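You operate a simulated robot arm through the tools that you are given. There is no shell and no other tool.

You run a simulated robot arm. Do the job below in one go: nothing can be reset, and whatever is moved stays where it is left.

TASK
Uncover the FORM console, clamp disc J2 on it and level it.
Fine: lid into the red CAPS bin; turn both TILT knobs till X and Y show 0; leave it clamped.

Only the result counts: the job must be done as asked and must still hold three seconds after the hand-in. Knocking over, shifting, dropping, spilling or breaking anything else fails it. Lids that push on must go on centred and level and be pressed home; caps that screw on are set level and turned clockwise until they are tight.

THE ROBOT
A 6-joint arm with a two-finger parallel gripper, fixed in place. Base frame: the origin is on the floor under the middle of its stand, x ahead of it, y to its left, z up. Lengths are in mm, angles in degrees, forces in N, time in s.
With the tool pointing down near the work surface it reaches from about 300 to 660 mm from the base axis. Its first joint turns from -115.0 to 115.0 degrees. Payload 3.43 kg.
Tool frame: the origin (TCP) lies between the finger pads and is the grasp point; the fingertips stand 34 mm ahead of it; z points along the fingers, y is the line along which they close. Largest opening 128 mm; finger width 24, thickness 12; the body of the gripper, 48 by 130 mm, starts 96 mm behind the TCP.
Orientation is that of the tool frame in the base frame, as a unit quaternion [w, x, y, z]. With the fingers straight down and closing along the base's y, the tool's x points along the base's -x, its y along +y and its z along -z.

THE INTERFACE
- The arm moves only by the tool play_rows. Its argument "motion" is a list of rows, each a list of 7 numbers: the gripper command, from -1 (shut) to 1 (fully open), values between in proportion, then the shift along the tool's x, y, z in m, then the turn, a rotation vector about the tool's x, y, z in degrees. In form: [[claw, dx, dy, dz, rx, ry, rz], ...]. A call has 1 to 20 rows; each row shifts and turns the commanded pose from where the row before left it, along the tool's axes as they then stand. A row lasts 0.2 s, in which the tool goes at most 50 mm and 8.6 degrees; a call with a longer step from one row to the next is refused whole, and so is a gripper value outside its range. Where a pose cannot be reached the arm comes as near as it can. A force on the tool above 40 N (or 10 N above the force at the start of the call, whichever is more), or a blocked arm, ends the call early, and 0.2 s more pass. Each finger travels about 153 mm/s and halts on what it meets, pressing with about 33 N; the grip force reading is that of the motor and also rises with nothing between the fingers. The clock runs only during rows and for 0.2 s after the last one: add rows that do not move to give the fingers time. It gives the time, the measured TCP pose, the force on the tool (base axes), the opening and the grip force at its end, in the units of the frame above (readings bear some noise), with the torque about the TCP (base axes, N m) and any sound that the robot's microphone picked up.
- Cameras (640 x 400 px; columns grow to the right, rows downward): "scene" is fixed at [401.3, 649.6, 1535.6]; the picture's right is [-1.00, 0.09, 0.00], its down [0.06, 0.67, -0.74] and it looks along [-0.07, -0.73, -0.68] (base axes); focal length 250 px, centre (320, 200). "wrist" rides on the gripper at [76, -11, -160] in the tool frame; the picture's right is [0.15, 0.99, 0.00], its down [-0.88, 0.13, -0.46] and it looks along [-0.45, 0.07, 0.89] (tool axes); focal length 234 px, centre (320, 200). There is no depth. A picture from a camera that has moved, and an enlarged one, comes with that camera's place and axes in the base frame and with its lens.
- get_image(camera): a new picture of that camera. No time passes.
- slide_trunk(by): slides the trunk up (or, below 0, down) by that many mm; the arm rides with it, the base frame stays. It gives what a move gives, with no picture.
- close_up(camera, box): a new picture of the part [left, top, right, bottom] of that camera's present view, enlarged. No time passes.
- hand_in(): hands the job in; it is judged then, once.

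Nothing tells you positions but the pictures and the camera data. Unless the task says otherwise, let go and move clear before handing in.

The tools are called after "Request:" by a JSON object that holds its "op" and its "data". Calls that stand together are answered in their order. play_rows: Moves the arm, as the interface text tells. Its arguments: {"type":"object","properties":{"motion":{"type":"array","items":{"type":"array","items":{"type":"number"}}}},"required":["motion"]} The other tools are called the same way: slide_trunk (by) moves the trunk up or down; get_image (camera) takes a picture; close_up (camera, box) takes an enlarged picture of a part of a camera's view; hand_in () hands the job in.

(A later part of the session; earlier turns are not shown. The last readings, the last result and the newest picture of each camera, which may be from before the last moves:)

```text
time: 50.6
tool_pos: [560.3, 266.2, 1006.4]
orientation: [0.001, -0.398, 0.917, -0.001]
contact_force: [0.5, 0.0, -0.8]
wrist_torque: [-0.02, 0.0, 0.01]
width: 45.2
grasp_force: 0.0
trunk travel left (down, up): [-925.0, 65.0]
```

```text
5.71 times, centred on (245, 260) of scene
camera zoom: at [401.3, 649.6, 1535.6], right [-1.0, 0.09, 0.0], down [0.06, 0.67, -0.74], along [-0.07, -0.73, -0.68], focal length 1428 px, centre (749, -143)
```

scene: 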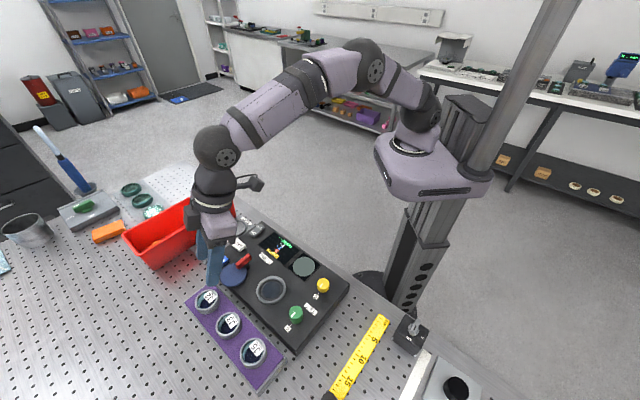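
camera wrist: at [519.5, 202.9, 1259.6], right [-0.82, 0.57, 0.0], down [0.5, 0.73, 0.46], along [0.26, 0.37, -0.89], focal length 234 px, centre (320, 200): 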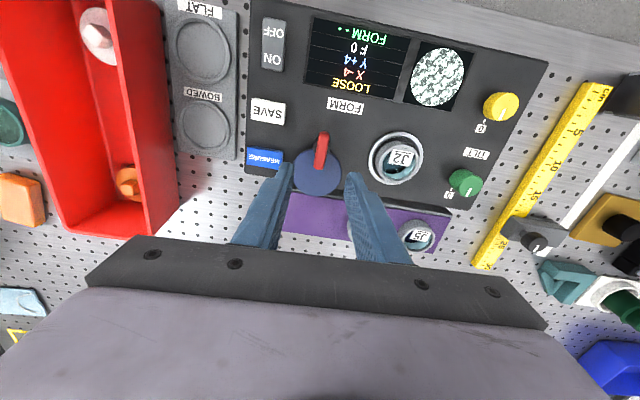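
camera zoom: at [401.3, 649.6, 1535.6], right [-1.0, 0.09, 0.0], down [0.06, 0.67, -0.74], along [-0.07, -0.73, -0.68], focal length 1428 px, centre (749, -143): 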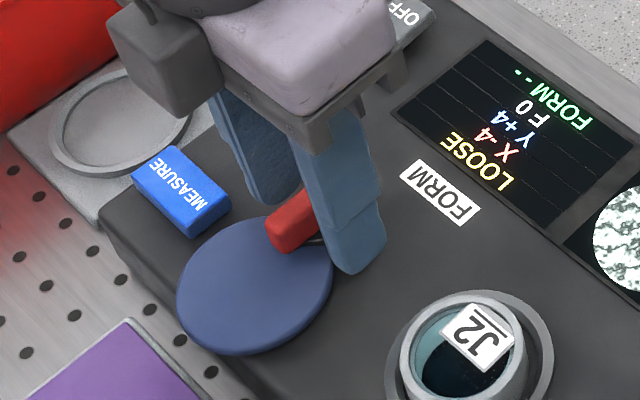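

Request:
{"op": "play_rows", "data": {"motion": [[-0.3, 0, -0.002, 0.002, 0, 0, 0], [-0.5, 0, 0, 0, 0, 0, 0], [-0.7, 0, 0, 0, 0, 0, 0], [-1, 0, 0, 0, 0, 0, 0], [-1, 0, 0, 0, 0, 0, 0]]}}

Request:
{"op": "close_up", "data": {"camera": "wrist", "box": [250, 110, 390, 230]}}

```text
time: 51.8
tool_pos: [562.6, 265.6, 1005.0]
orientation: [0.002, -0.398, 0.917, 0.0]
contact_force: [-1.5, 1.1, 0.0]
wrist_torque: [0.09, 0.01, 0.0]
width: 20.9
grasp_force: 45.3
trunk travel left (down, up): [-925.0, 65.0]
```

```text
3.33 times, centred on (320, 170) of wrist
camera zoom: at [517.6, 203.0, 1162.3], right [-0.82, 0.57, 0.0], down [0.51, 0.73, 0.46], along [0.26, 0.38, -0.89], focal length 781 px, centre (320, 300)
```

zoom: 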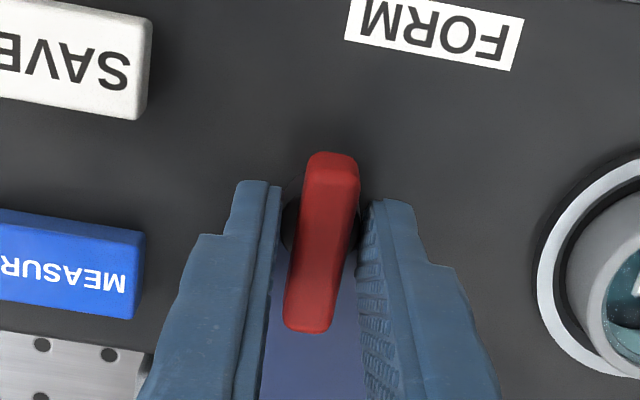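

The fingertips gripped the round post under the bar, 21 mm wide. I'll open, rise 6 mm and grip the bar itself.

Request:
{"op": "play_rows", "data": {"motion": [[-0.5, 0, 0, 0, 0, 0, 0], [-0.5, 0, 0, -0.003, 0, 0, 0], [-0.5, 0, 0, -0.003, 0, 0, 0], [-0.7, 0, 0, 0, 0, 0, 0], [-1, 0, 0, 0, 0, 0, 0], [-1, 0, 0, 0, 0, 0, 0]]}}

Request:
{"op": "close_up", "data": {"camera": "wrist", "box": [250, 110, 390, 230]}}

```text
time: 53.2
tool_pos: [561.8, 264.9, 1009.7]
orientation: [0.001, -0.398, 0.917, -0.001]
contact_force: [0.1, -0.3, 0.5]
wrist_torque: [-0.17, 0.3, -0.02]
width: 12.6
grasp_force: 45.1
trunk travel left (down, up): [-925.0, 65.0]
```

```text
3.33 times, centred on (320, 170) of wrist
camera zoom: at [517.7, 203.1, 1168.1], right [-0.82, 0.57, 0.0], down [0.51, 0.73, 0.46], along [0.26, 0.37, -0.89], focal length 781 px, centre (320, 300)
```

zoom: 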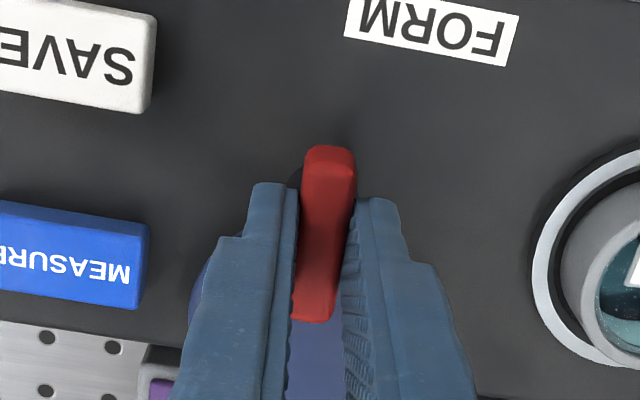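

The bar is gripped at 12.6 mm. I'll turn it counter-clockwise, swinging the cam towards the nest, a little at first.

Request:
{"op": "play_rows", "data": {"motion": [[-1, 0, 0, 0, 0, 0, -5], [-1, 0, 0, 0, 0, 0, -5], [-1, 0, 0, 0, 0, 0, -5], [-1, 0, 0, 0, 0, 0, 0]]}}

Request:
{"op": "close_up", "data": {"camera": "wrist", "box": [220, 60, 420, 230]}}

Request:
{"op": "close_up", "data": {"camera": "scene", "box": [205, 225, 305, 305]}}

```text
time: 54.2
tool_pos: [561.9, 264.4, 1010.0]
orientation: [0.0, -0.515, 0.857, -0.001]
contact_force: [0.1, -1.4, -3.5]
wrist_torque: [0.27, -0.08, -0.02]
width: 13.0
grasp_force: 45.5
trunk travel left (down, up): [-925.0, 65.0]
```

```text
2.35 times, centred on (320, 145) of wrist
camera zoom: at [535.6, 193.8, 1168.2], right [-0.94, 0.33, 0.0], down [0.3, 0.84, 0.46], along [0.15, 0.43, -0.89], focal length 551 px, centre (320, 329)
```

zoom: 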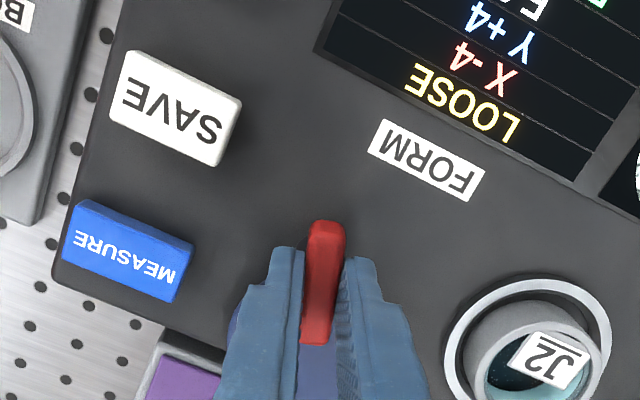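

```text
5.00 times, centred on (255, 265) of scene
camera zoom: at [401.3, 649.6, 1535.6], right [-1.0, 0.09, 0.0], down [0.06, 0.67, -0.74], along [-0.07, -0.73, -0.68], focal length 1250 px, centre (645, -125)
```

zoom: 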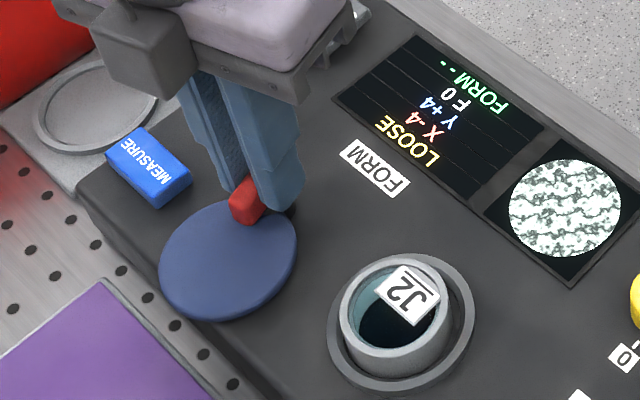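

Request:
{"op": "play_rows", "data": {"motion": [[-1, 0, 0, 0, 0, 0, -7], [-1, 0, 0, 0, 0, 0, -7], [-1, 0, 0, 0, 0, 0, -7], [-1, 0, 0, 0, 0, 0, -7], [-1, 0, 0, 0, 0, 0, -7], [-1, 0, 0, 0, 0, 0, 0]]}}

Request:
{"op": "close_up", "data": {"camera": "wrist", "box": [220, 60, 420, 230]}}

Request:
{"op": "close_up", "data": {"camera": "scene", "box": [205, 225, 305, 305]}}

```text
time: 55.6
tool_pos: [561.2, 266.4, 1010.4]
orientation: [-0.001, 0.75, -0.662, 0.001]
contact_force: [-2.6, -5.8, -2.4]
wrist_torque: [0.73, 0.31, 0.0]
width: 12.8
grasp_force: 45.3
trunk travel left (down, up): [-925.0, 65.0]
```

```text
2.35 times, centred on (320, 145) of wrist
camera zoom: at [581.9, 192.2, 1168.2], right [-0.96, -0.27, 0.0], down [-0.24, 0.86, 0.46], along [-0.12, 0.44, -0.89], focal length 551 px, centre (320, 329)
```

zoom: 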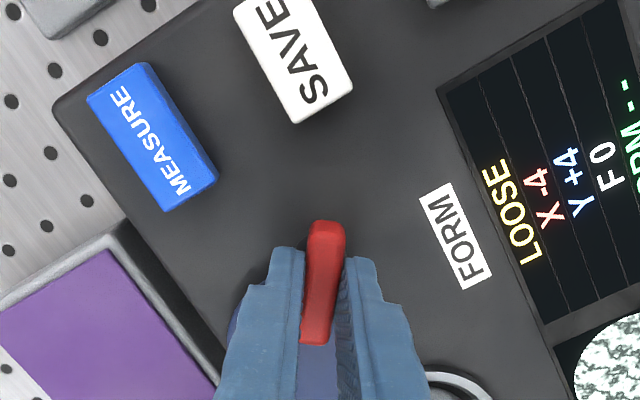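

```text
5.00 times, centred on (255, 265) of scene
camera zoom: at [401.3, 649.6, 1535.6], right [-1.0, 0.09, 0.0], down [0.06, 0.67, -0.74], along [-0.07, -0.73, -0.68], focal length 1250 px, centre (645, -125)
```

zoom: 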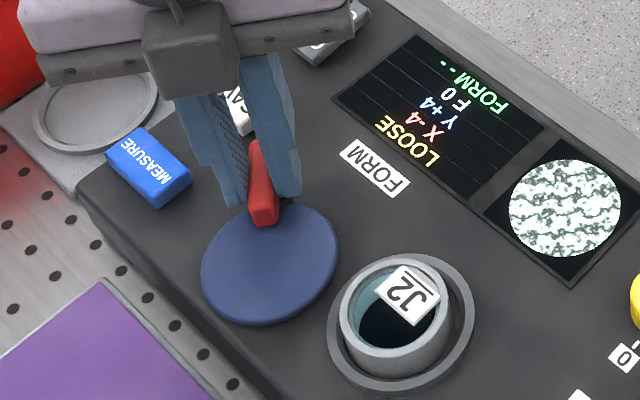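

Request:
{"op": "play_rows", "data": {"motion": [[-1, 0, 0, 0, 0, 0, -6], [-1, 0, 0, 0, 0, 0, -6], [-1, 0, 0, 0, 0, 0, -6], [-1, 0, 0, 0, 0, 0, 0]]}}

Request:
{"op": "close_up", "data": {"camera": "scene", "box": [205, 225, 305, 305]}}

Request:
{"op": "close_up", "data": {"camera": "wrist", "box": [220, 60, 420, 230]}}

```text
time: 56.6
tool_pos: [561.2, 265.1, 1010.5]
orientation: [-0.001, 0.843, -0.537, 0.002]
contact_force: [-0.5, -5.3, -2.2]
wrist_torque: [0.06, 0.2, 0.0]
width: 13.0
grasp_force: 44.6
trunk travel left (down, up): [-925.0, 65.0]
```

```text
5.00 times, centred on (255, 265) of scene
camera zoom: at [401.3, 649.6, 1535.6], right [-1.0, 0.09, 0.0], down [0.06, 0.67, -0.74], along [-0.07, -0.73, -0.68], focal length 1250 px, centre (645, -125)
```

zoom: 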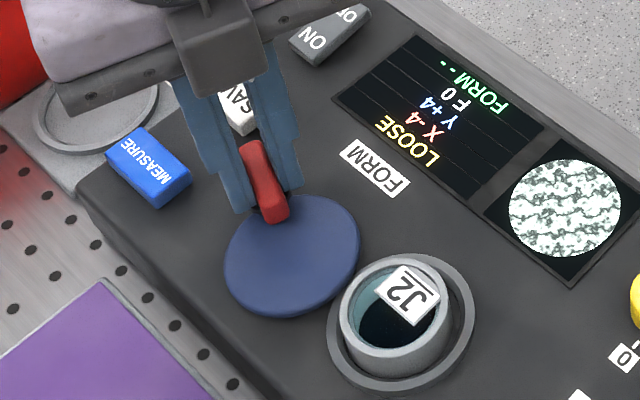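

```text
2.35 times, centred on (320, 145) of wrist
camera zoom: at [603.6, 202.0, 1168.2], right [-0.83, -0.55, 0.0], down [-0.49, 0.74, 0.46], along [-0.25, 0.38, -0.89], focal length 551 px, centre (320, 329)
```

zoom: 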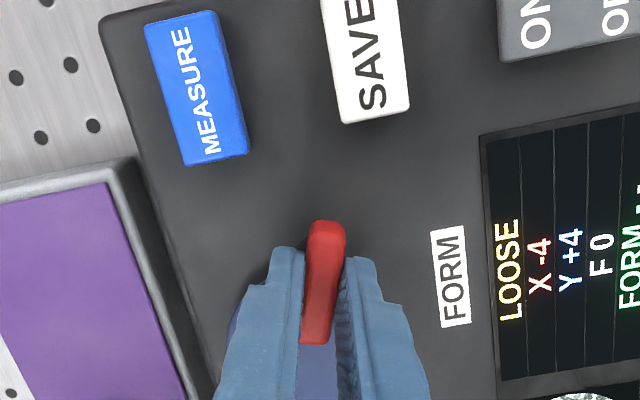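

Request:
{"op": "play_rows", "data": {"motion": [[-1, 0, 0, 0, 0, 0, -5], [-1, 0, 0, 0, 0, 0, -5], [-1, 0, 0, 0, 0, 0, -5], [-1, 0, 0, 0, 0, 0, 0]]}}

Request:
{"op": "close_up", "data": {"camera": "scene", "box": [205, 225, 305, 305]}}

```text
time: 57.6
tool_pos: [562.3, 264.8, 1009.8]
orientation: [-0.001, 0.906, -0.422, 0.001]
contact_force: [0.5, -4.9, -0.9]
wrist_torque: [-0.04, 0.17, -0.03]
width: 12.9
grasp_force: 45.7
trunk travel left (down, up): [-925.0, 65.0]
```

```text
5.00 times, centred on (255, 265) of scene
camera zoom: at [401.3, 649.6, 1535.6], right [-1.0, 0.09, 0.0], down [0.06, 0.67, -0.74], along [-0.07, -0.73, -0.68], focal length 1250 px, centre (645, -125)
```

zoom: 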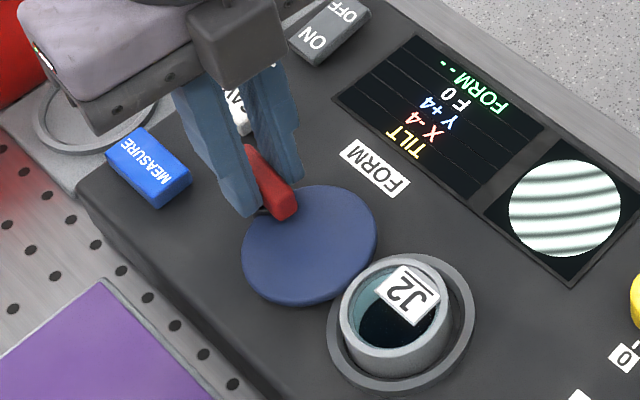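

The status changed from LOOSE to TILT with clear fringes, so J2 is clamped. I'll nudge the handle to its full 90° position.

Request:
{"op": "play_rows", "data": {"motion": [[-1, 0, 0, 0, 0, 0, -3], [-1, 0, 0, 0, 0, 0, -3], [-1, 0, 0, 0, 0, 0, 0]]}}

Request:
{"op": "close_up", "data": {"camera": "scene", "box": [205, 225, 305, 305]}}

```text
time: 58.4
tool_pos: [561.6, 265.7, 1009.7]
orientation: [0.0, 0.927, -0.375, 0.0]
contact_force: [-0.9, -3.9, -2.5]
wrist_torque: [-0.31, -0.08, -1.13]
width: 12.5
grasp_force: 45.2
trunk travel left (down, up): [-925.0, 65.0]
```

```text
5.00 times, centred on (255, 265) of scene
camera zoom: at [401.3, 649.6, 1535.6], right [-1.0, 0.09, 0.0], down [0.06, 0.67, -0.74], along [-0.07, -0.73, -0.68], focal length 1250 px, centre (645, -125)
```

zoom: 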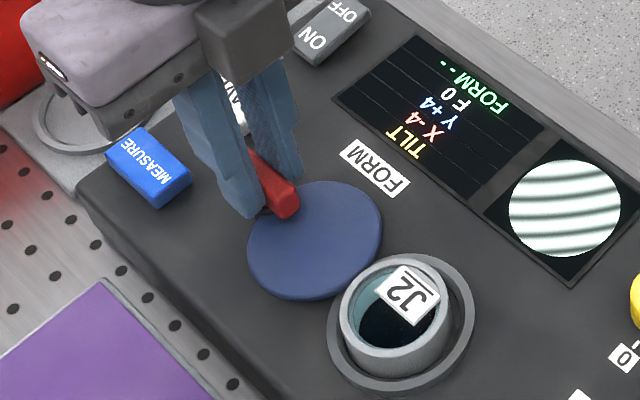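

The handle is at its stop, with 1.1 N·m of resistance. I'll release it and lift clear.

Request:
{"op": "play_rows", "data": {"motion": [[-1, 0, 0, 0, 0, 0, 1], [-0.5, 0, 0, 0, 0, 0, 0], [-0.4, 0, 0, 0, 0, 0, 0], [-0.4, 0, 0, -0.015, 0, 0, 0], [-0.4, 0, 0, -0.03, 0, 0, 0], [-0.4, 0, 0, -0.04, 0, 0, 0], [-0.4, 0, 0, -0.03, 0, 0, 0], [-0.4, 0, 0, 0, 0, 0, 0]]}}

Request:
{"op": "close_up", "data": {"camera": "scene", "box": [205, 225, 345, 335]}}

Request:
{"op": "get_image", "data": {"camera": "wrist"}}

```text
time: 60.2
tool_pos: [561.2, 263.0, 1125.8]
orientation: [-0.001, 0.924, -0.383, 0.001]
contact_force: [-1.2, 0.9, -1.3]
wrist_torque: [-0.01, 0.01, -0.02]
width: 38.4
grasp_force: 0.1
trunk travel left (down, up): [-925.0, 65.0]
```

```text
3.64 times, centred on (275, 280) of scene
camera zoom: at [401.3, 649.6, 1535.6], right [-1.0, 0.09, 0.0], down [0.06, 0.67, -0.74], along [-0.07, -0.73, -0.68], focal length 909 px, centre (484, -91)
```

zoom: 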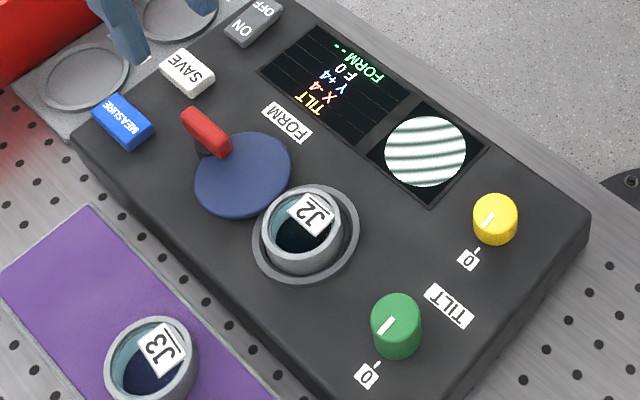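

```text
taken
camera wrist: at [623.4, 219.1, 1283.6], right [-0.6, -0.8, 0.0], down [-0.71, 0.53, 0.45], along [-0.36, 0.27, -0.89], focal length 234 px, centre (320, 200)
```

wrist: 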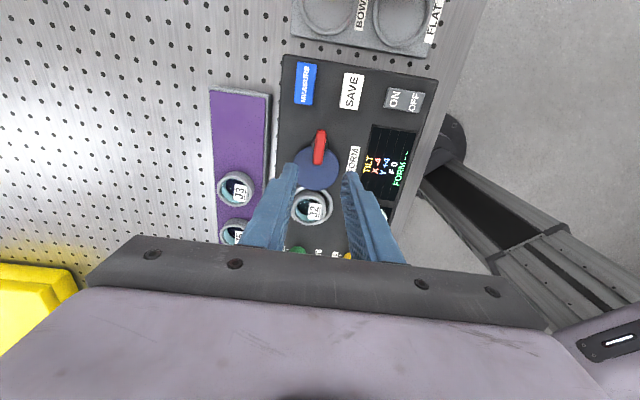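

J2 is clamped and the display shows TILT X-4 Y+4. I'll rotate the wrist back and hover over the yellow knob.

Request:
{"op": "play_rows", "data": {"motion": [[-0.4, 0, 0, 0, 0, 0, 8], [-0.4, 0, 0, 0, 0, 0, 8], [-0.4, 0, 0, 0, 0, 0, 8], [-0.4, 0, 0, 0, 0, 0, 8], [-0.4, 0, 0, 0, 0, 0, 8], [-0.4, 0, 0, 0, 0, 0, 8], [-0.4, 0, 0, 0, 0, 0, 8], [-0.4, 0, 0, 0, 0, 0, 8], [-0.4, 0, 0, 0, 0, 0, 8], [-0.4, 0, 0, 0, 0, 0, 8], [-0.4, 0, 0, 0, 0, 0, 8], [-0.4, 0, 0, 0, 0, 0, 2], [-0.4, 0, 0, 0, 0, 0, 0]]}}

```text
time: 63.0
tool_pos: [563.4, 266.2, 1124.6]
orientation: [0.002, -0.382, 0.924, -0.001]
contact_force: [-0.5, 0.6, 0.9]
wrist_torque: [0.02, -0.01, 0.01]
width: 38.2
grasp_force: 0.2
trunk travel left (down, up): [-925.0, 65.0]
```

Request:
{"op": "play_rows", "data": {"motion": [[-0.3, 0.0145, 0.03147, 0.00583, 0, 0, 0], [-0.3, 0.0145, 0.03147, 0.00583, 0, 0, 0], [-0.3, 0.0145, 0.03147, 0.00583, 0, 0, 0], [-0.3, 0.0145, 0.03147, 0.00583, 0, 0, 0], [-0.3, 0.0145, 0.03147, 0.00583, 0, 0, 0], [-0.3, 0.0145, 0.03147, 0.00583, 0, 0, 0], [-0.3, 0, 0, 0, 0, 0, 0]]}}

Request:
{"op": "get_image", "data": {"camera": "wrist"}}

Request:
{"op": "close_up", "data": {"camera": "wrist", "box": [260, 80, 380, 190]}}

Request:
{"op": "close_up", "data": {"camera": "scene", "box": [225, 215, 365, 335]}}

```text
time: 64.6
tool_pos: [368.7, 337.0, 1088.7]
orientation: [0.001, -0.382, 0.924, 0.0]
contact_force: [0.5, 0.1, 0.8]
wrist_torque: [-0.01, -0.01, 0.02]
width: 45.0
grasp_force: 0.1
trunk travel left (down, up): [-925.0, 65.0]
```

```text
taken
camera wrist: at [322.8, 276.3, 1247.9], right [-0.8, 0.6, 0.0], down [0.53, 0.71, 0.46], along [0.27, 0.37, -0.89], focal length 234 px, centre (320, 200)
```

wrist: 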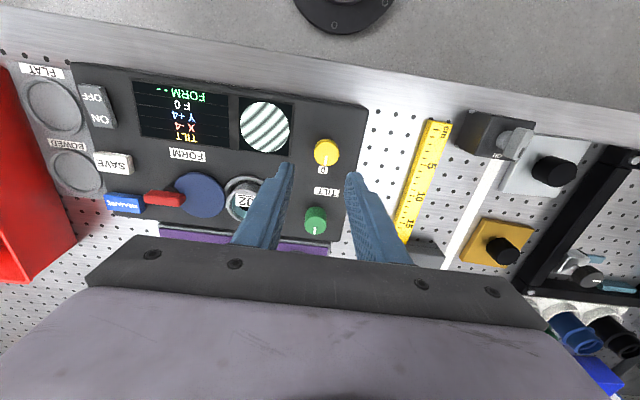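

```text
3.64 times, centred on (320, 135) of wrist
camera zoom: at [322.8, 276.3, 1247.9], right [-0.8, 0.6, 0.0], down [0.53, 0.71, 0.46], along [0.27, 0.37, -0.89], focal length 852 px, centre (320, 436)
```

zoom: 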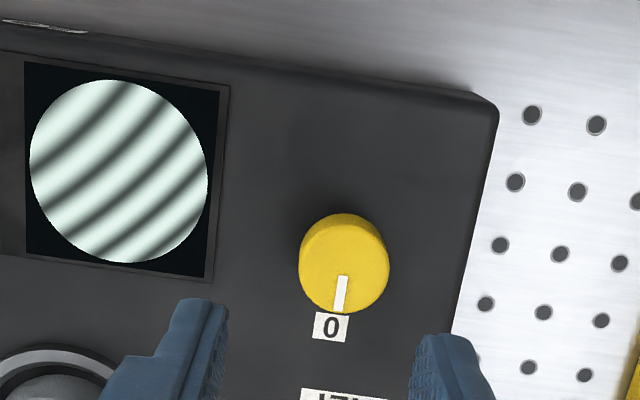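

```text
3.33 times, centred on (295, 275) of scene
camera zoom: at [401.3, 649.6, 1535.6], right [-1.0, 0.09, 0.0], down [0.06, 0.67, -0.74], along [-0.07, -0.73, -0.68], focal length 833 px, centre (403, -50)
```

zoom: 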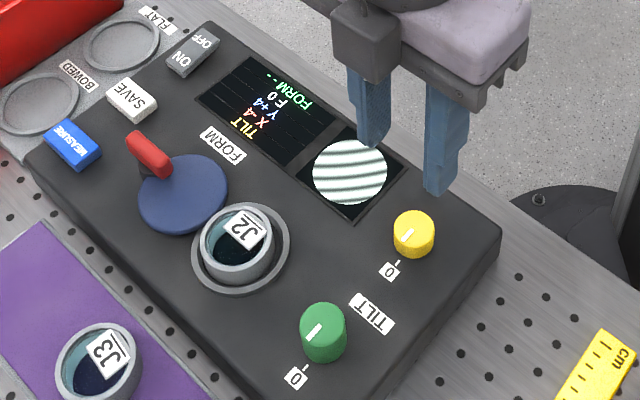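

The yellow knob is 8.6 mm off in y. I'll shift, descend part-way and re-check centring.

Request:
{"op": "play_rows", "data": {"motion": [[-0.2, 0, 0.0086, 0.02, 0, 0, 0], [-0.2, 0, 0, 0.025, 0, 0, 0], [-0.2, 0, 0, 0.02, 0, 0, 0], [-0.2, 0, 0, 0, 0, 0, 0]]}}

Request:
{"op": "close_up", "data": {"camera": "wrist", "box": [250, 110, 390, 220]}}

Request:
{"op": "get_image", "data": {"camera": "wrist"}}

```text
time: 65.6
tool_pos: [361.5, 344.6, 1025.1]
orientation: [0.002, -0.381, 0.924, 0.0]
contact_force: [-0.2, -0.4, 0.7]
wrist_torque: [0.02, -0.01, 0.0]
width: 51.2
grasp_force: 0.0
trunk travel left (down, up): [-925.0, 65.0]
```

```text
3.64 times, centred on (320, 165) of wrist
camera zoom: at [315.3, 283.4, 1183.5], right [-0.8, 0.6, 0.0], down [0.53, 0.71, 0.46], along [0.27, 0.37, -0.89], focal length 852 px, centre (320, 327)
```

zoom: 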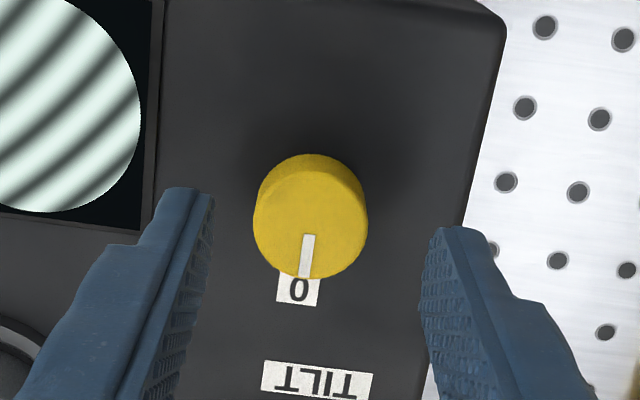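

```text
taken
camera wrist: at [315.3, 283.4, 1183.5], right [-0.8, 0.6, 0.0], down [0.53, 0.71, 0.46], along [0.27, 0.37, -0.89], focal length 234 px, centre (320, 200)
```

wrist: 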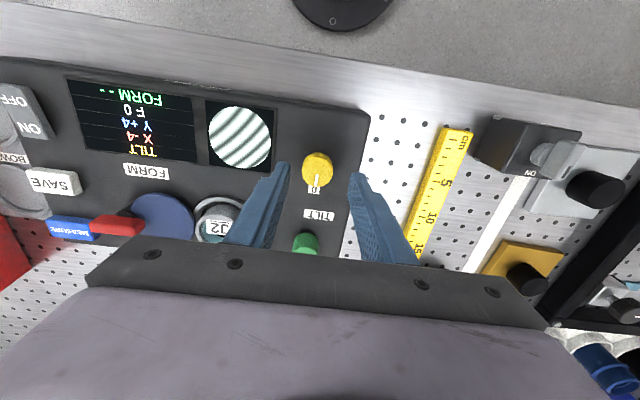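

Request:
{"op": "play_rows", "data": {"motion": [[-0.2, 0.0005, -0.002, 0.01, 0, 0, 0], [-0.2, 0, 0, 0.01, 0, 0, 0], [-0.2, 0, 0, 0.005, 0, 0, 0], [-0.2, 0, 0, 0, 0, 0, 0]]}}

Request:
{"op": "close_up", "data": {"camera": "wrist", "box": [250, 110, 390, 220]}}

Request:
{"op": "close_up", "data": {"camera": "scene", "box": [265, 225, 355, 305]}}

```text
time: 66.6
tool_pos: [363.1, 343.1, 1000.6]
orientation: [0.0, -0.382, 0.924, -0.001]
contact_force: [0.6, -0.7, -1.1]
wrist_torque: [-0.02, 0.01, -0.01]
width: 51.1
grasp_force: 0.1
trunk travel left (down, up): [-925.0, 65.0]
```

```text
3.64 times, centred on (320, 165) of wrist
camera zoom: at [315.7, 282.4, 1158.2], right [-0.8, 0.6, 0.0], down [0.53, 0.71, 0.46], along [0.27, 0.37, -0.89], focal length 852 px, centre (320, 327)
```

zoom: 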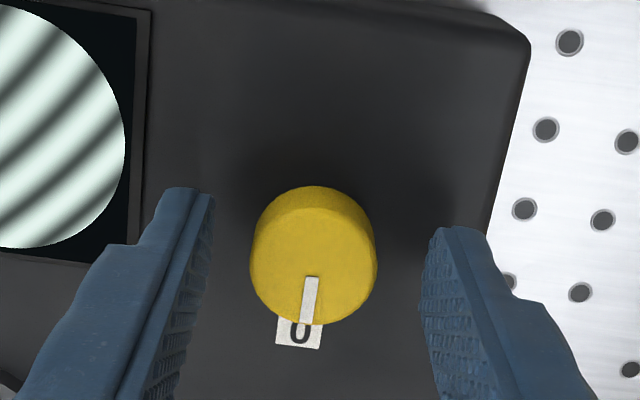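

```text
5.00 times, centred on (310, 265) of scene
camera zoom: at [401.3, 649.6, 1535.6], right [-1.0, 0.09, 0.0], down [0.06, 0.67, -0.74], along [-0.07, -0.73, -0.68], focal length 1250 px, centre (370, -125)
```

zoom: 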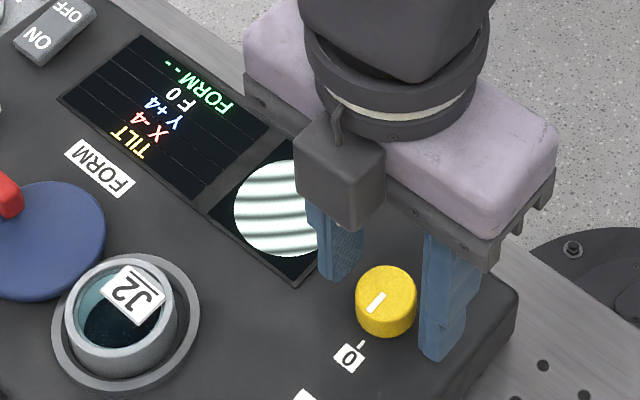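

Request:
{"op": "play_rows", "data": {"motion": [[-0.2, 0, -0.001, 0.002, 0, 0, 0], [-0.4, 0, 0, 0, 0, 0, 0], [-0.6, 0, 0, 0, 0, 0, 0], [-1, 0, 0, 0, 0, 0, 0], [-1, 0, 0, 0, 0, 0, 0]]}}

Request:
{"op": "close_up", "data": {"camera": "wrist", "box": [250, 110, 390, 220]}}

Request:
{"op": "close_up", "data": {"camera": "scene", "box": [265, 225, 355, 305]}}

```text
time: 67.8
tool_pos: [363.0, 341.8, 997.5]
orientation: [0.001, -0.381, 0.925, -0.001]
contact_force: [1.1, -0.6, 0.2]
wrist_torque: [0.05, -0.11, -0.02]
width: 29.5
grasp_force: 44.7
trunk travel left (down, up): [-925.0, 65.0]
```

```text
3.64 times, centred on (320, 165) of wrist
camera zoom: at [316.7, 281.5, 1155.7], right [-0.8, 0.6, 0.0], down [0.53, 0.71, 0.46], along [0.27, 0.37, -0.89], focal length 852 px, centre (320, 327)
```

zoom: 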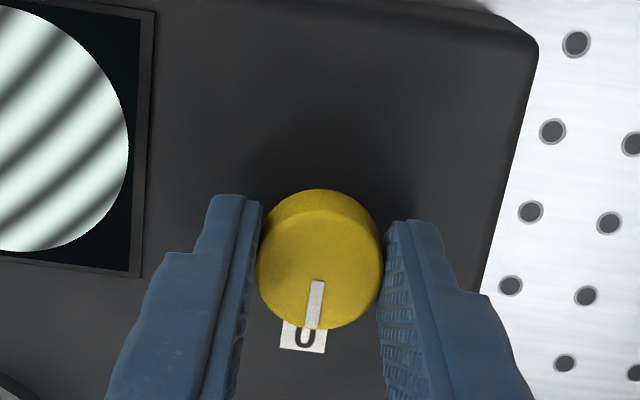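

```text
5.00 times, centred on (310, 265) of scene
camera zoom: at [401.3, 649.6, 1535.6], right [-1.0, 0.09, 0.0], down [0.06, 0.67, -0.74], along [-0.07, -0.73, -0.68], focal length 1250 px, centre (370, -125)
```

zoom: 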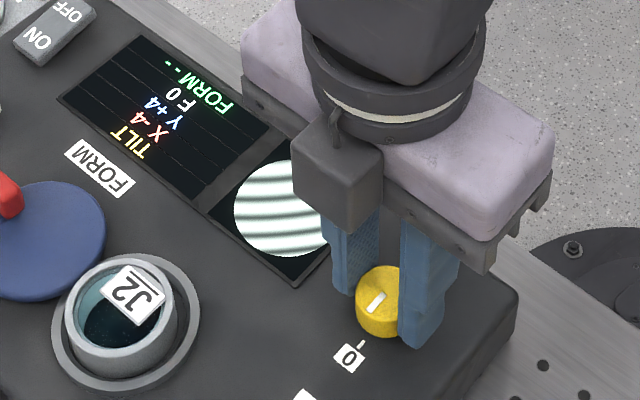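

The yellow knob is gripped at 29.5 mm. I'll turn it 20° clockwise and read the display.

Request:
{"op": "play_rows", "data": {"motion": [[-1, 0, 0, 0, 0, 0, 7], [-1, 0, 0, 0, 0, 0, 7], [-1, 0, 0, 0, 0, 0, 6], [-1, 0, 0, 0, 0, 0, 0]]}}

Request:
{"op": "close_up", "data": {"camera": "scene", "box": [265, 225, 355, 305]}}

Request:
{"op": "close_up", "data": {"camera": "wrist", "box": [250, 110, 390, 220]}}

```text
time: 68.8
tool_pos: [363.3, 342.1, 997.6]
orientation: [0.001, -0.215, 0.977, 0.0]
contact_force: [-0.4, 0.6, -1.6]
wrist_torque: [-0.04, 0.08, -0.04]
width: 29.3
grasp_force: 44.7
trunk travel left (down, up): [-925.0, 65.0]
```

```text
5.00 times, centred on (310, 265) of scene
camera zoom: at [401.3, 649.6, 1535.6], right [-1.0, 0.09, 0.0], down [0.06, 0.67, -0.74], along [-0.07, -0.73, -0.68], focal length 1250 px, centre (370, -125)
```

zoom: 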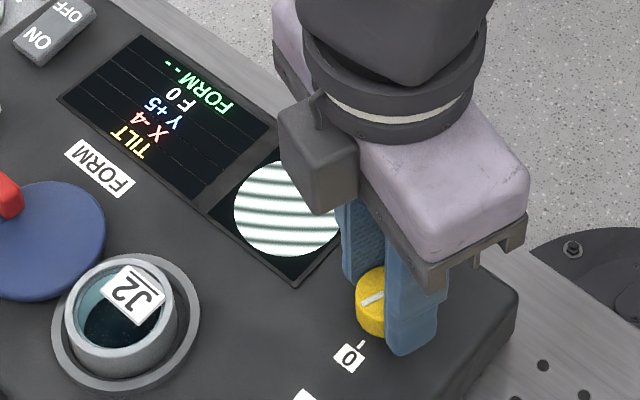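

```text
3.64 times, centred on (320, 165) of wrist
camera zoom: at [298.1, 301.4, 1155.7], right [-0.55, 0.84, 0.0], down [0.74, 0.49, 0.46], along [0.38, 0.25, -0.89], focal length 852 px, centre (320, 327)
```

zoom: 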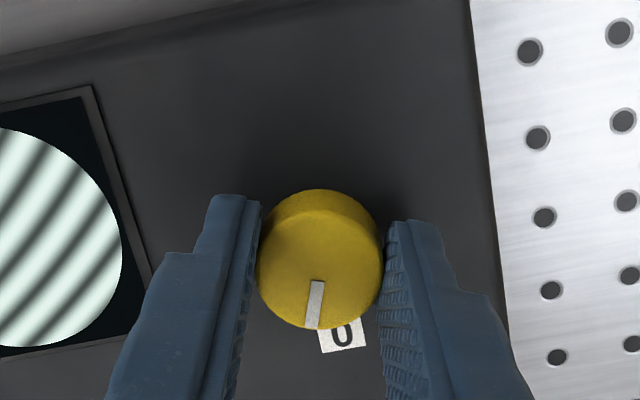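

Yellow controls Y, and clockwise raises it. I'll turn it counter-clockwise.

Request:
{"op": "play_rows", "data": {"motion": [[-1, 0, 0, 0, 0, 0, -7.5], [-1, 0, 0, 0, 0, 0, -7.5], [-1, 0, 0, 0, 0, 0, -7.5], [-1, 0, 0, 0, 0, 0, -7.5], [-1, 0, 0, 0, 0, 0, -7.5], [-1, 0, 0, 0, 0, 0, -7.5], [-1, 0, 0, 0, 0, 0, -7.5], [-1, 0, 0, 0, 0, 0, -7.5], [-1, 0, 0, 0, 0, 0, 0]]}}

Request:
{"op": "close_up", "data": {"camera": "scene", "box": [265, 225, 355, 305]}}

Request:
{"op": "get_image", "data": {"camera": "wrist"}}

```text
time: 70.8
tool_pos: [364.1, 342.6, 997.4]
orientation: [0.001, -0.676, 0.737, 0.0]
contact_force: [6.2, -2.3, 0.6]
wrist_torque: [0.08, -0.42, -0.01]
width: 29.4
grasp_force: 45.5
trunk travel left (down, up): [-925.0, 65.0]
```

```text
5.00 times, centred on (310, 265) of scene
camera zoom: at [401.3, 649.6, 1535.6], right [-1.0, 0.09, 0.0], down [0.06, 0.67, -0.74], along [-0.07, -0.73, -0.68], focal length 1250 px, centre (370, -125)
```

zoom: 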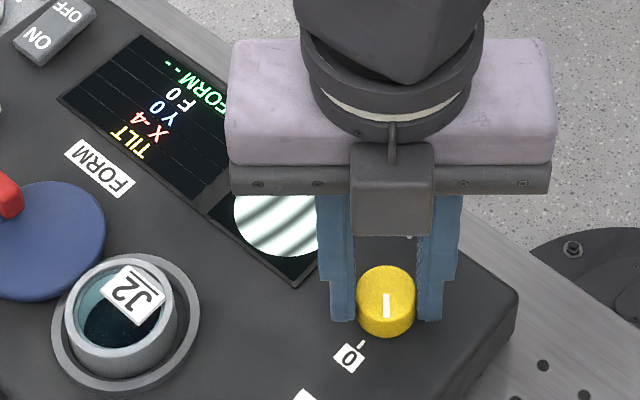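

```text
taken
camera wrist: at [367.7, 266.0, 1155.8], right [-1.0, -0.06, 0.0], down [-0.06, 0.89, 0.46], along [-0.03, 0.46, -0.89], focal length 234 px, centre (320, 200)
```

wrist: 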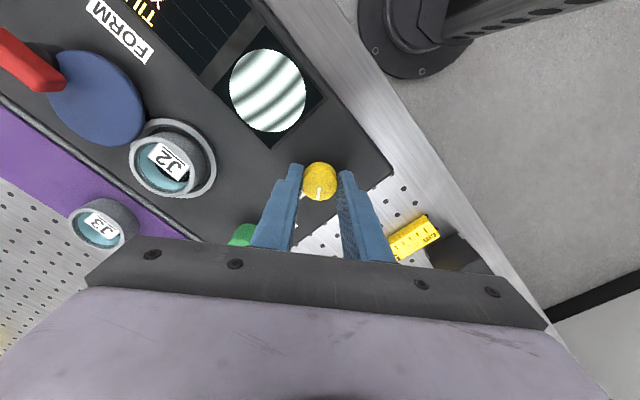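

Request:
{"op": "close_up", "data": {"camera": "scene", "box": [272, 230, 312, 260]}}

Request:
{"op": "close_up", "data": {"camera": "wrist", "box": [100, 0, 400, 200]}}

```text
13.33 times, centred on (292, 245) of scene
camera zoom: at [401.3, 649.6, 1535.6], right [-1.0, 0.09, 0.0], down [0.06, 0.67, -0.74], along [-0.07, -0.73, -0.68], focal length 3333 px, centre (693, -400)
```

zoom: 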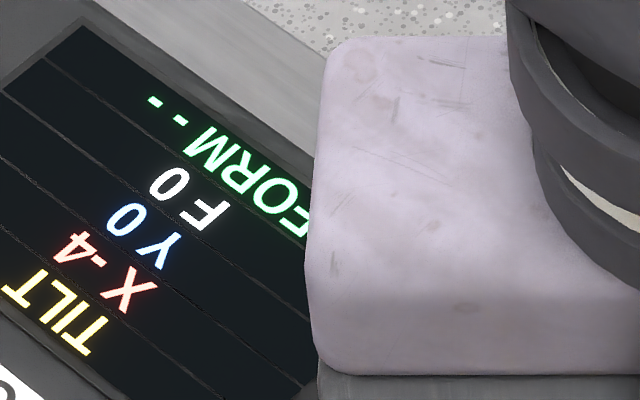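

```text
2.00 times, centred on (250, 100) of wrist
camera zoom: at [367.7, 266.0, 1155.8], right [-1.0, -0.06, 0.0], down [-0.06, 0.89, 0.46], along [-0.03, 0.46, -0.89], focal length 468 px, centre (460, 400)
```

zoom: 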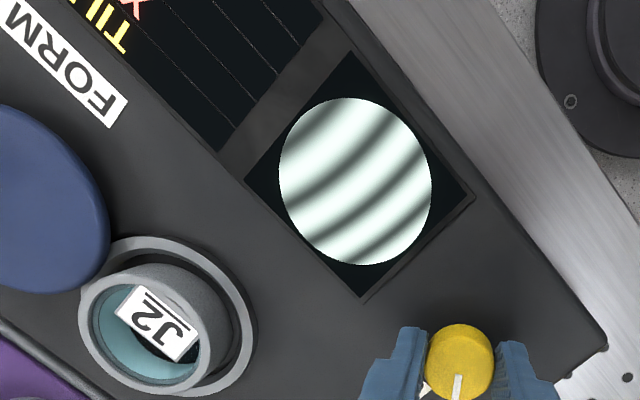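

Y shows 0. I'll find the width of the zero band so I can set it near the middle.

Request:
{"op": "play_rows", "data": {"motion": [[-1, 0, 0, 0, 0, 0, -4], [-1, 0, 0, 0, 0, 0, 0]]}}

Request:
{"op": "close_up", "data": {"camera": "scene", "box": [272, 230, 332, 275]}}

```text
time: 71.4
tool_pos: [363.8, 342.4, 998.4]
orientation: [0.002, -0.701, 0.713, -0.001]
contact_force: [9.5, -2.5, 1.9]
wrist_torque: [-0.17, -0.34, -0.02]
width: 29.4
grasp_force: 45.4
trunk travel left (down, up): [-925.0, 65.0]
```

```text
8.89 times, centred on (302, 252) of scene
camera zoom: at [401.3, 649.6, 1535.6], right [-1.0, 0.09, 0.0], down [0.06, 0.67, -0.74], along [-0.07, -0.73, -0.68], focal length 2222 px, centre (480, -267)
```

zoom: 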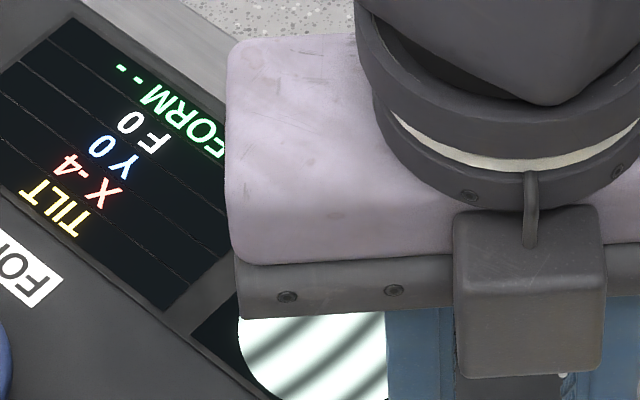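

Request:
{"op": "play_rows", "data": {"motion": [[-1, 0, -0.0008, 0, 0, 0, -4], [-1, 0, 0, 0, 0, 0, 0]]}}

Request:
{"op": "close_up", "data": {"camera": "scene", "box": [272, 230, 332, 275]}}

```text
time: 72.0
tool_pos: [364.2, 342.0, 997.6]
orientation: [0.001, 0.725, -0.688, 0.001]
contact_force: [8.1, -1.2, 1.4]
wrist_torque: [0.14, -0.36, -0.02]
width: 29.5
grasp_force: 45.2
trunk travel left (down, up): [-925.0, 65.0]
```

```text
8.89 times, centred on (302, 252) of scene
camera zoom: at [401.3, 649.6, 1535.6], right [-1.0, 0.09, 0.0], down [0.06, 0.67, -0.74], along [-0.07, -0.73, -0.68], focal length 2222 px, centre (480, -267)
```

zoom: 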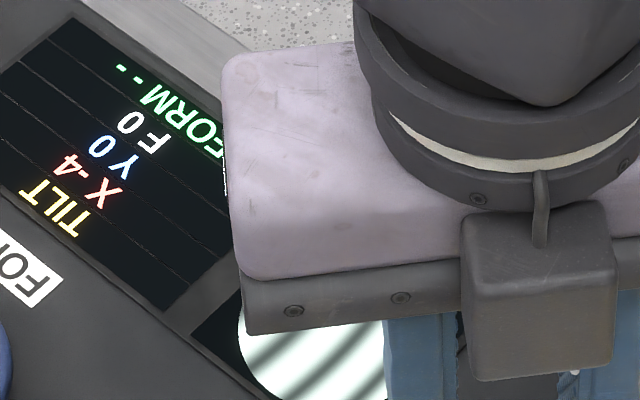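

Request:
{"op": "play_rows", "data": {"motion": [[-1, 0, -0.0005, 0, 0, 0, -4], [-1, 0, 0, 0, 0, 0, 0]]}}

Request:
{"op": "close_up", "data": {"camera": "scene", "box": [272, 230, 332, 275]}}

Request:
{"op": "close_up", "data": {"camera": "wrist", "box": [100, 0, 400, 200]}}

```text
time: 72.6
tool_pos: [364.2, 342.7, 996.9]
orientation: [0.0, 0.749, -0.662, 0.001]
contact_force: [5.0, 0.8, 0.3]
wrist_torque: [0.11, -0.13, 0.02]
width: 29.5
grasp_force: 44.9
trunk travel left (down, up): [-925.0, 65.0]
```

```text
8.89 times, centred on (302, 252) of scene
camera zoom: at [401.3, 649.6, 1535.6], right [-1.0, 0.09, 0.0], down [0.06, 0.67, -0.74], along [-0.07, -0.73, -0.68], focal length 2222 px, centre (480, -267)
```

zoom: 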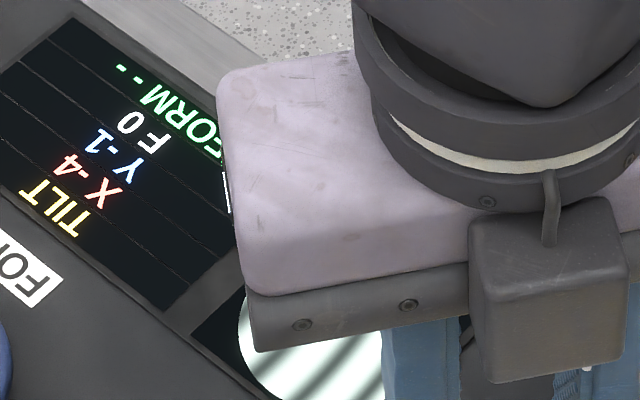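

```text
2.00 times, centred on (250, 100) of wrist
camera zoom: at [384.1, 268.9, 1155.9], right [-0.96, -0.27, 0.0], down [-0.24, 0.86, 0.46], along [-0.12, 0.44, -0.89], focal length 468 px, centre (460, 400)
```

zoom: 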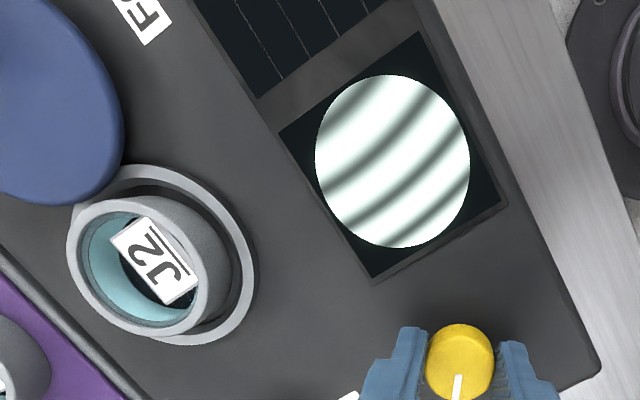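

The zero band's lower edge is found at -1. I'll come back 7° to about the middle.

Request:
{"op": "play_rows", "data": {"motion": [[-1, 0, 0, 0, 0, 0, 3.5], [-1, 0, 0, 0, 0, 0, 3.5], [-1, 0, 0, 0, 0, 0, 0]]}}

Request:
{"op": "close_up", "data": {"camera": "scene", "box": [272, 230, 332, 275]}}

```text
time: 73.4
tool_pos: [364.6, 343.2, 998.4]
orientation: [-0.001, -0.706, 0.708, 0.0]
contact_force: [1.8, -0.4, 1.6]
wrist_torque: [-0.12, 0.04, 0.01]
width: 29.3
grasp_force: 45.0
trunk travel left (down, up): [-925.0, 65.0]
```

```text
8.89 times, centred on (302, 252) of scene
camera zoom: at [401.3, 649.6, 1535.6], right [-1.0, 0.09, 0.0], down [0.06, 0.67, -0.74], along [-0.07, -0.73, -0.68], focal length 2222 px, centre (480, -267)
```

zoom: 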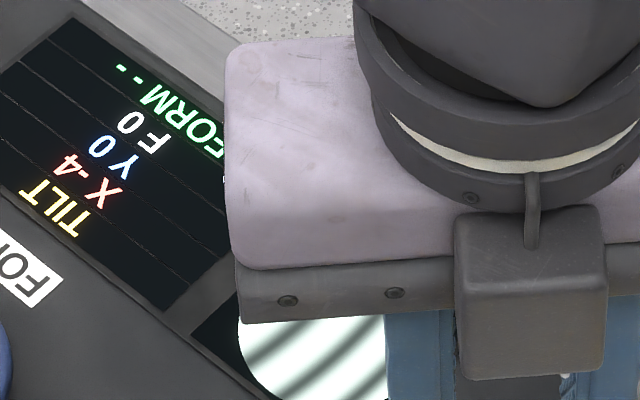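

Y is at 0. I'll release the yellow knob and lift clear.

Request:
{"op": "play_rows", "data": {"motion": [[-0.4, 0, 0, 0, 0, 0, 0], [-0.2, 0, 0, 0, 0, 0, 0], [-0.2, 0, 0, 0, 0, 0, 0], [-0.2, 0, 0, -0.02, 0, 0, 0], [-0.2, 0, 0, -0.03, 0, 0, 0], [-0.2, 0, 0, -0.04, 0, 0, 0], [-0.2, 0, 0, 0, 0, 0, 0]]}}

Request:
{"op": "close_up", "data": {"camera": "scene", "box": [225, 215, 365, 335]}}

```text
time: 75.0
tool_pos: [365.7, 341.7, 1087.0]
orientation: [0.0, -0.706, 0.708, -0.001]
contact_force: [0.1, 0.3, -1.2]
wrist_torque: [0.0, 0.0, 0.0]
width: 51.0
grasp_force: 0.1
trunk travel left (down, up): [-925.0, 65.0]
```

```text
3.33 times, centred on (295, 275) of scene
camera zoom: at [401.3, 649.6, 1535.6], right [-1.0, 0.09, 0.0], down [0.06, 0.67, -0.74], along [-0.07, -0.73, -0.68], focal length 833 px, centre (403, -50)
```

zoom: 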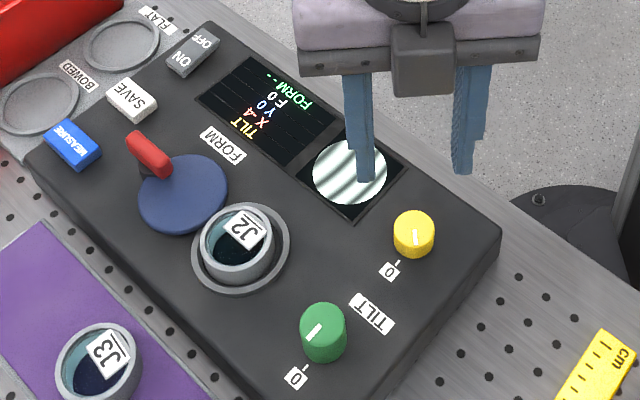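

Y stays 0 after release. Next is the green knob: I'll rotate the wrist to leave clockwise room and hover over it near (428, 411).

Request:
{"op": "play_rows", "data": {"motion": [[-0.2, 0, 0, 0, 0, 0, 8], [-0.2, 0, 0, 0, 0, 0, 8], [-0.2, 0, 0, 0, 0, 0, 8], [-0.2, 0, 0, 0, 0, 0, 8], [-0.2, 0, 0, 0, 0, 0, 8], [-0.2, -0.031, -0.001, 0, 0, 0, 0], [-0.2, -0.031, -0.001, 0, 0, 0, 0], [-0.2, -0.031, -0.001, 0, 0, 0, 0], [-0.2, 0, 0, 0, 0, 0, 0]]}}

Request:
{"op": "get_image", "data": {"camera": "wrist"}}

Request:
{"op": "close_up", "data": {"camera": "wrist", "box": [250, 80, 390, 190]}}

```text
time: 77.0
tool_pos: [423.8, 409.3, 1088.8]
orientation: [0.001, -0.422, 0.907, 0.0]
contact_force: [-0.1, -0.3, 0.6]
wrist_torque: [0.01, -0.02, -0.03]
width: 51.3
grasp_force: 0.1
trunk travel left (down, up): [-925.0, 65.0]
```

```text
taken
camera wrist: at [383.9, 345.4, 1246.4], right [-0.85, 0.52, 0.0], down [0.47, 0.76, 0.46], along [0.24, 0.39, -0.89], focal length 234 px, centre (320, 200)
```

wrist: 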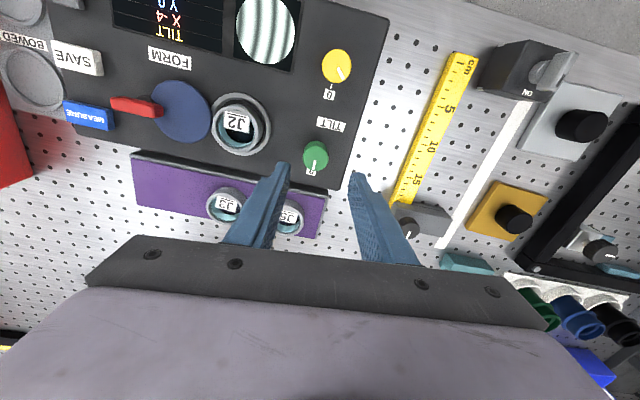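

```text
3.64 times, centred on (320, 135) of wrist
camera zoom: at [383.9, 345.4, 1246.4], right [-0.85, 0.52, 0.0], down [0.47, 0.76, 0.46], along [0.24, 0.39, -0.89], focal length 852 px, centre (320, 436)
```

zoom: 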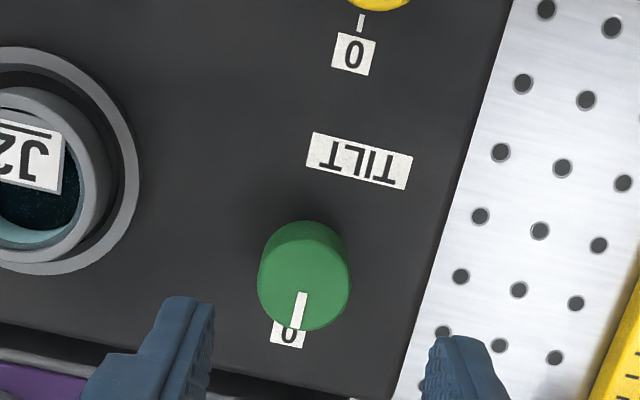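

Request:
{"op": "play_rows", "data": {"motion": [[-0.2, -0.004, -0.004, 0.02, 0, 0, 0], [-0.2, 0, 0, 0.02, 0, 0, 0], [-0.2, 0, 0, 0.015, 0, 0, 0], [-0.2, 0, 0, 0, 0, 0, 0]]}}

Request:
{"op": "close_up", "data": {"camera": "wrist", "box": [250, 110, 390, 220]}}

Request:
{"op": "close_up", "data": {"camera": "scene", "box": [245, 235, 335, 335]}}

```text
time: 78.0
tool_pos: [431.1, 411.5, 1032.0]
orientation: [0.002, -0.421, 0.907, 0.0]
contact_force: [0.0, 0.2, -0.5]
wrist_torque: [0.01, 0.04, -0.01]
width: 51.1
grasp_force: 0.0
trunk travel left (down, up): [-925.0, 65.0]
```

```text
3.64 times, centred on (320, 165) of wrist
camera zoom: at [390.5, 347.1, 1189.9], right [-0.85, 0.52, 0.0], down [0.47, 0.76, 0.46], along [0.24, 0.39, -0.89], focal length 852 px, centre (320, 327)
```

zoom: 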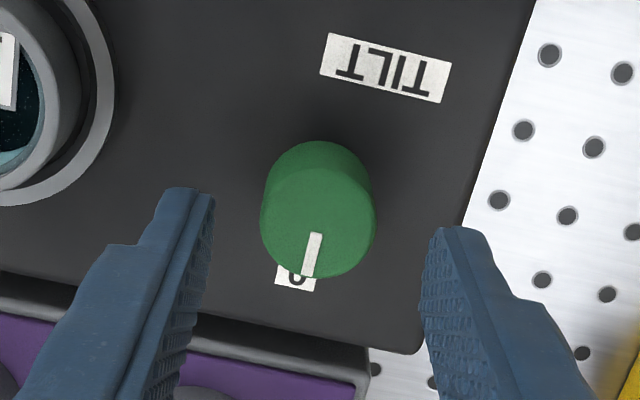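

```text
4.00 times, centred on (290, 285) of scene
camera zoom: at [401.3, 649.6, 1535.6], right [-1.0, 0.09, 0.0], down [0.06, 0.67, -0.74], along [-0.07, -0.73, -0.68], focal length 1000 px, centre (440, -140)
```

zoom: 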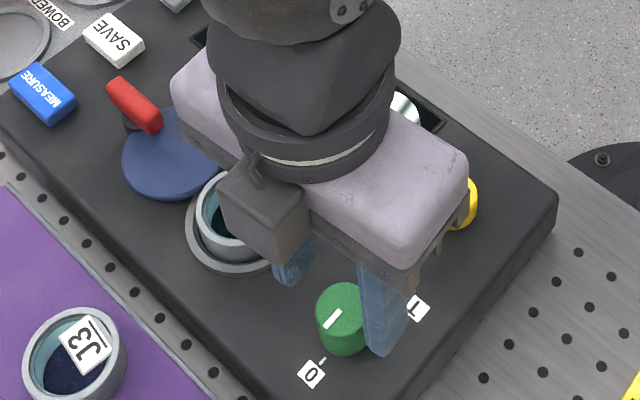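

Request:
{"op": "play_rows", "data": {"motion": [[-0.2, 0.001, -0.0003, 0.01, 0, 0, 0], [-0.2, 0, 0, 0.01, 0, 0, 0], [-0.2, 0, 0, 0.006, 0, 0, 0], [-0.2, 0, 0, 0, 0, 0, 0]]}}

Request:
{"op": "close_up", "data": {"camera": "wrist", "box": [250, 110, 390, 220]}}

Request:
{"op": "get_image", "data": {"camera": "wrist"}}

```text
time: 79.0
tool_pos: [431.8, 409.0, 1007.2]
orientation: [0.001, -0.422, 0.907, 0.0]
contact_force: [0.6, 0.8, -1.0]
wrist_torque: [0.02, 0.02, -0.02]
width: 51.3
grasp_force: 0.0
trunk travel left (down, up): [-925.0, 65.0]
```

```text
3.64 times, centred on (320, 165) of wrist
camera zoom: at [390.9, 346.0, 1164.5], right [-0.85, 0.52, 0.0], down [0.47, 0.76, 0.46], along [0.24, 0.39, -0.89], focal length 852 px, centre (320, 327)
```

zoom: 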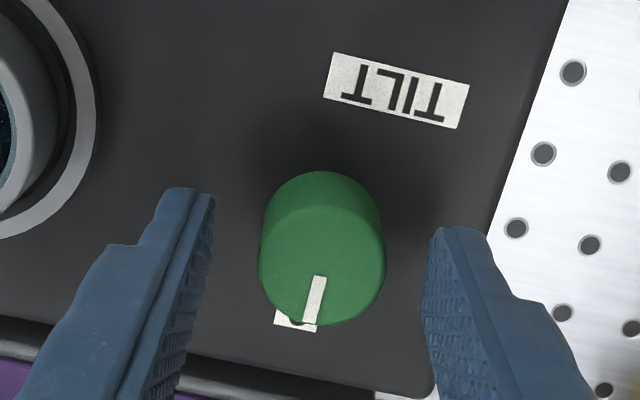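

```text
taken
camera wrist: at [390.9, 346.0, 1164.5], right [-0.85, 0.52, 0.0], down [0.47, 0.76, 0.46], along [0.24, 0.39, -0.89], focal length 234 px, centre (320, 200)
```

wrist: 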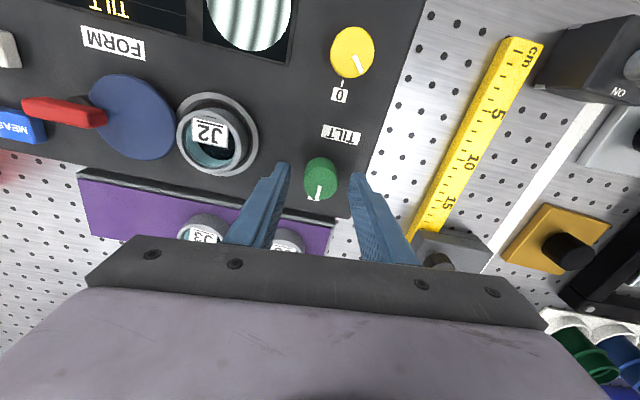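

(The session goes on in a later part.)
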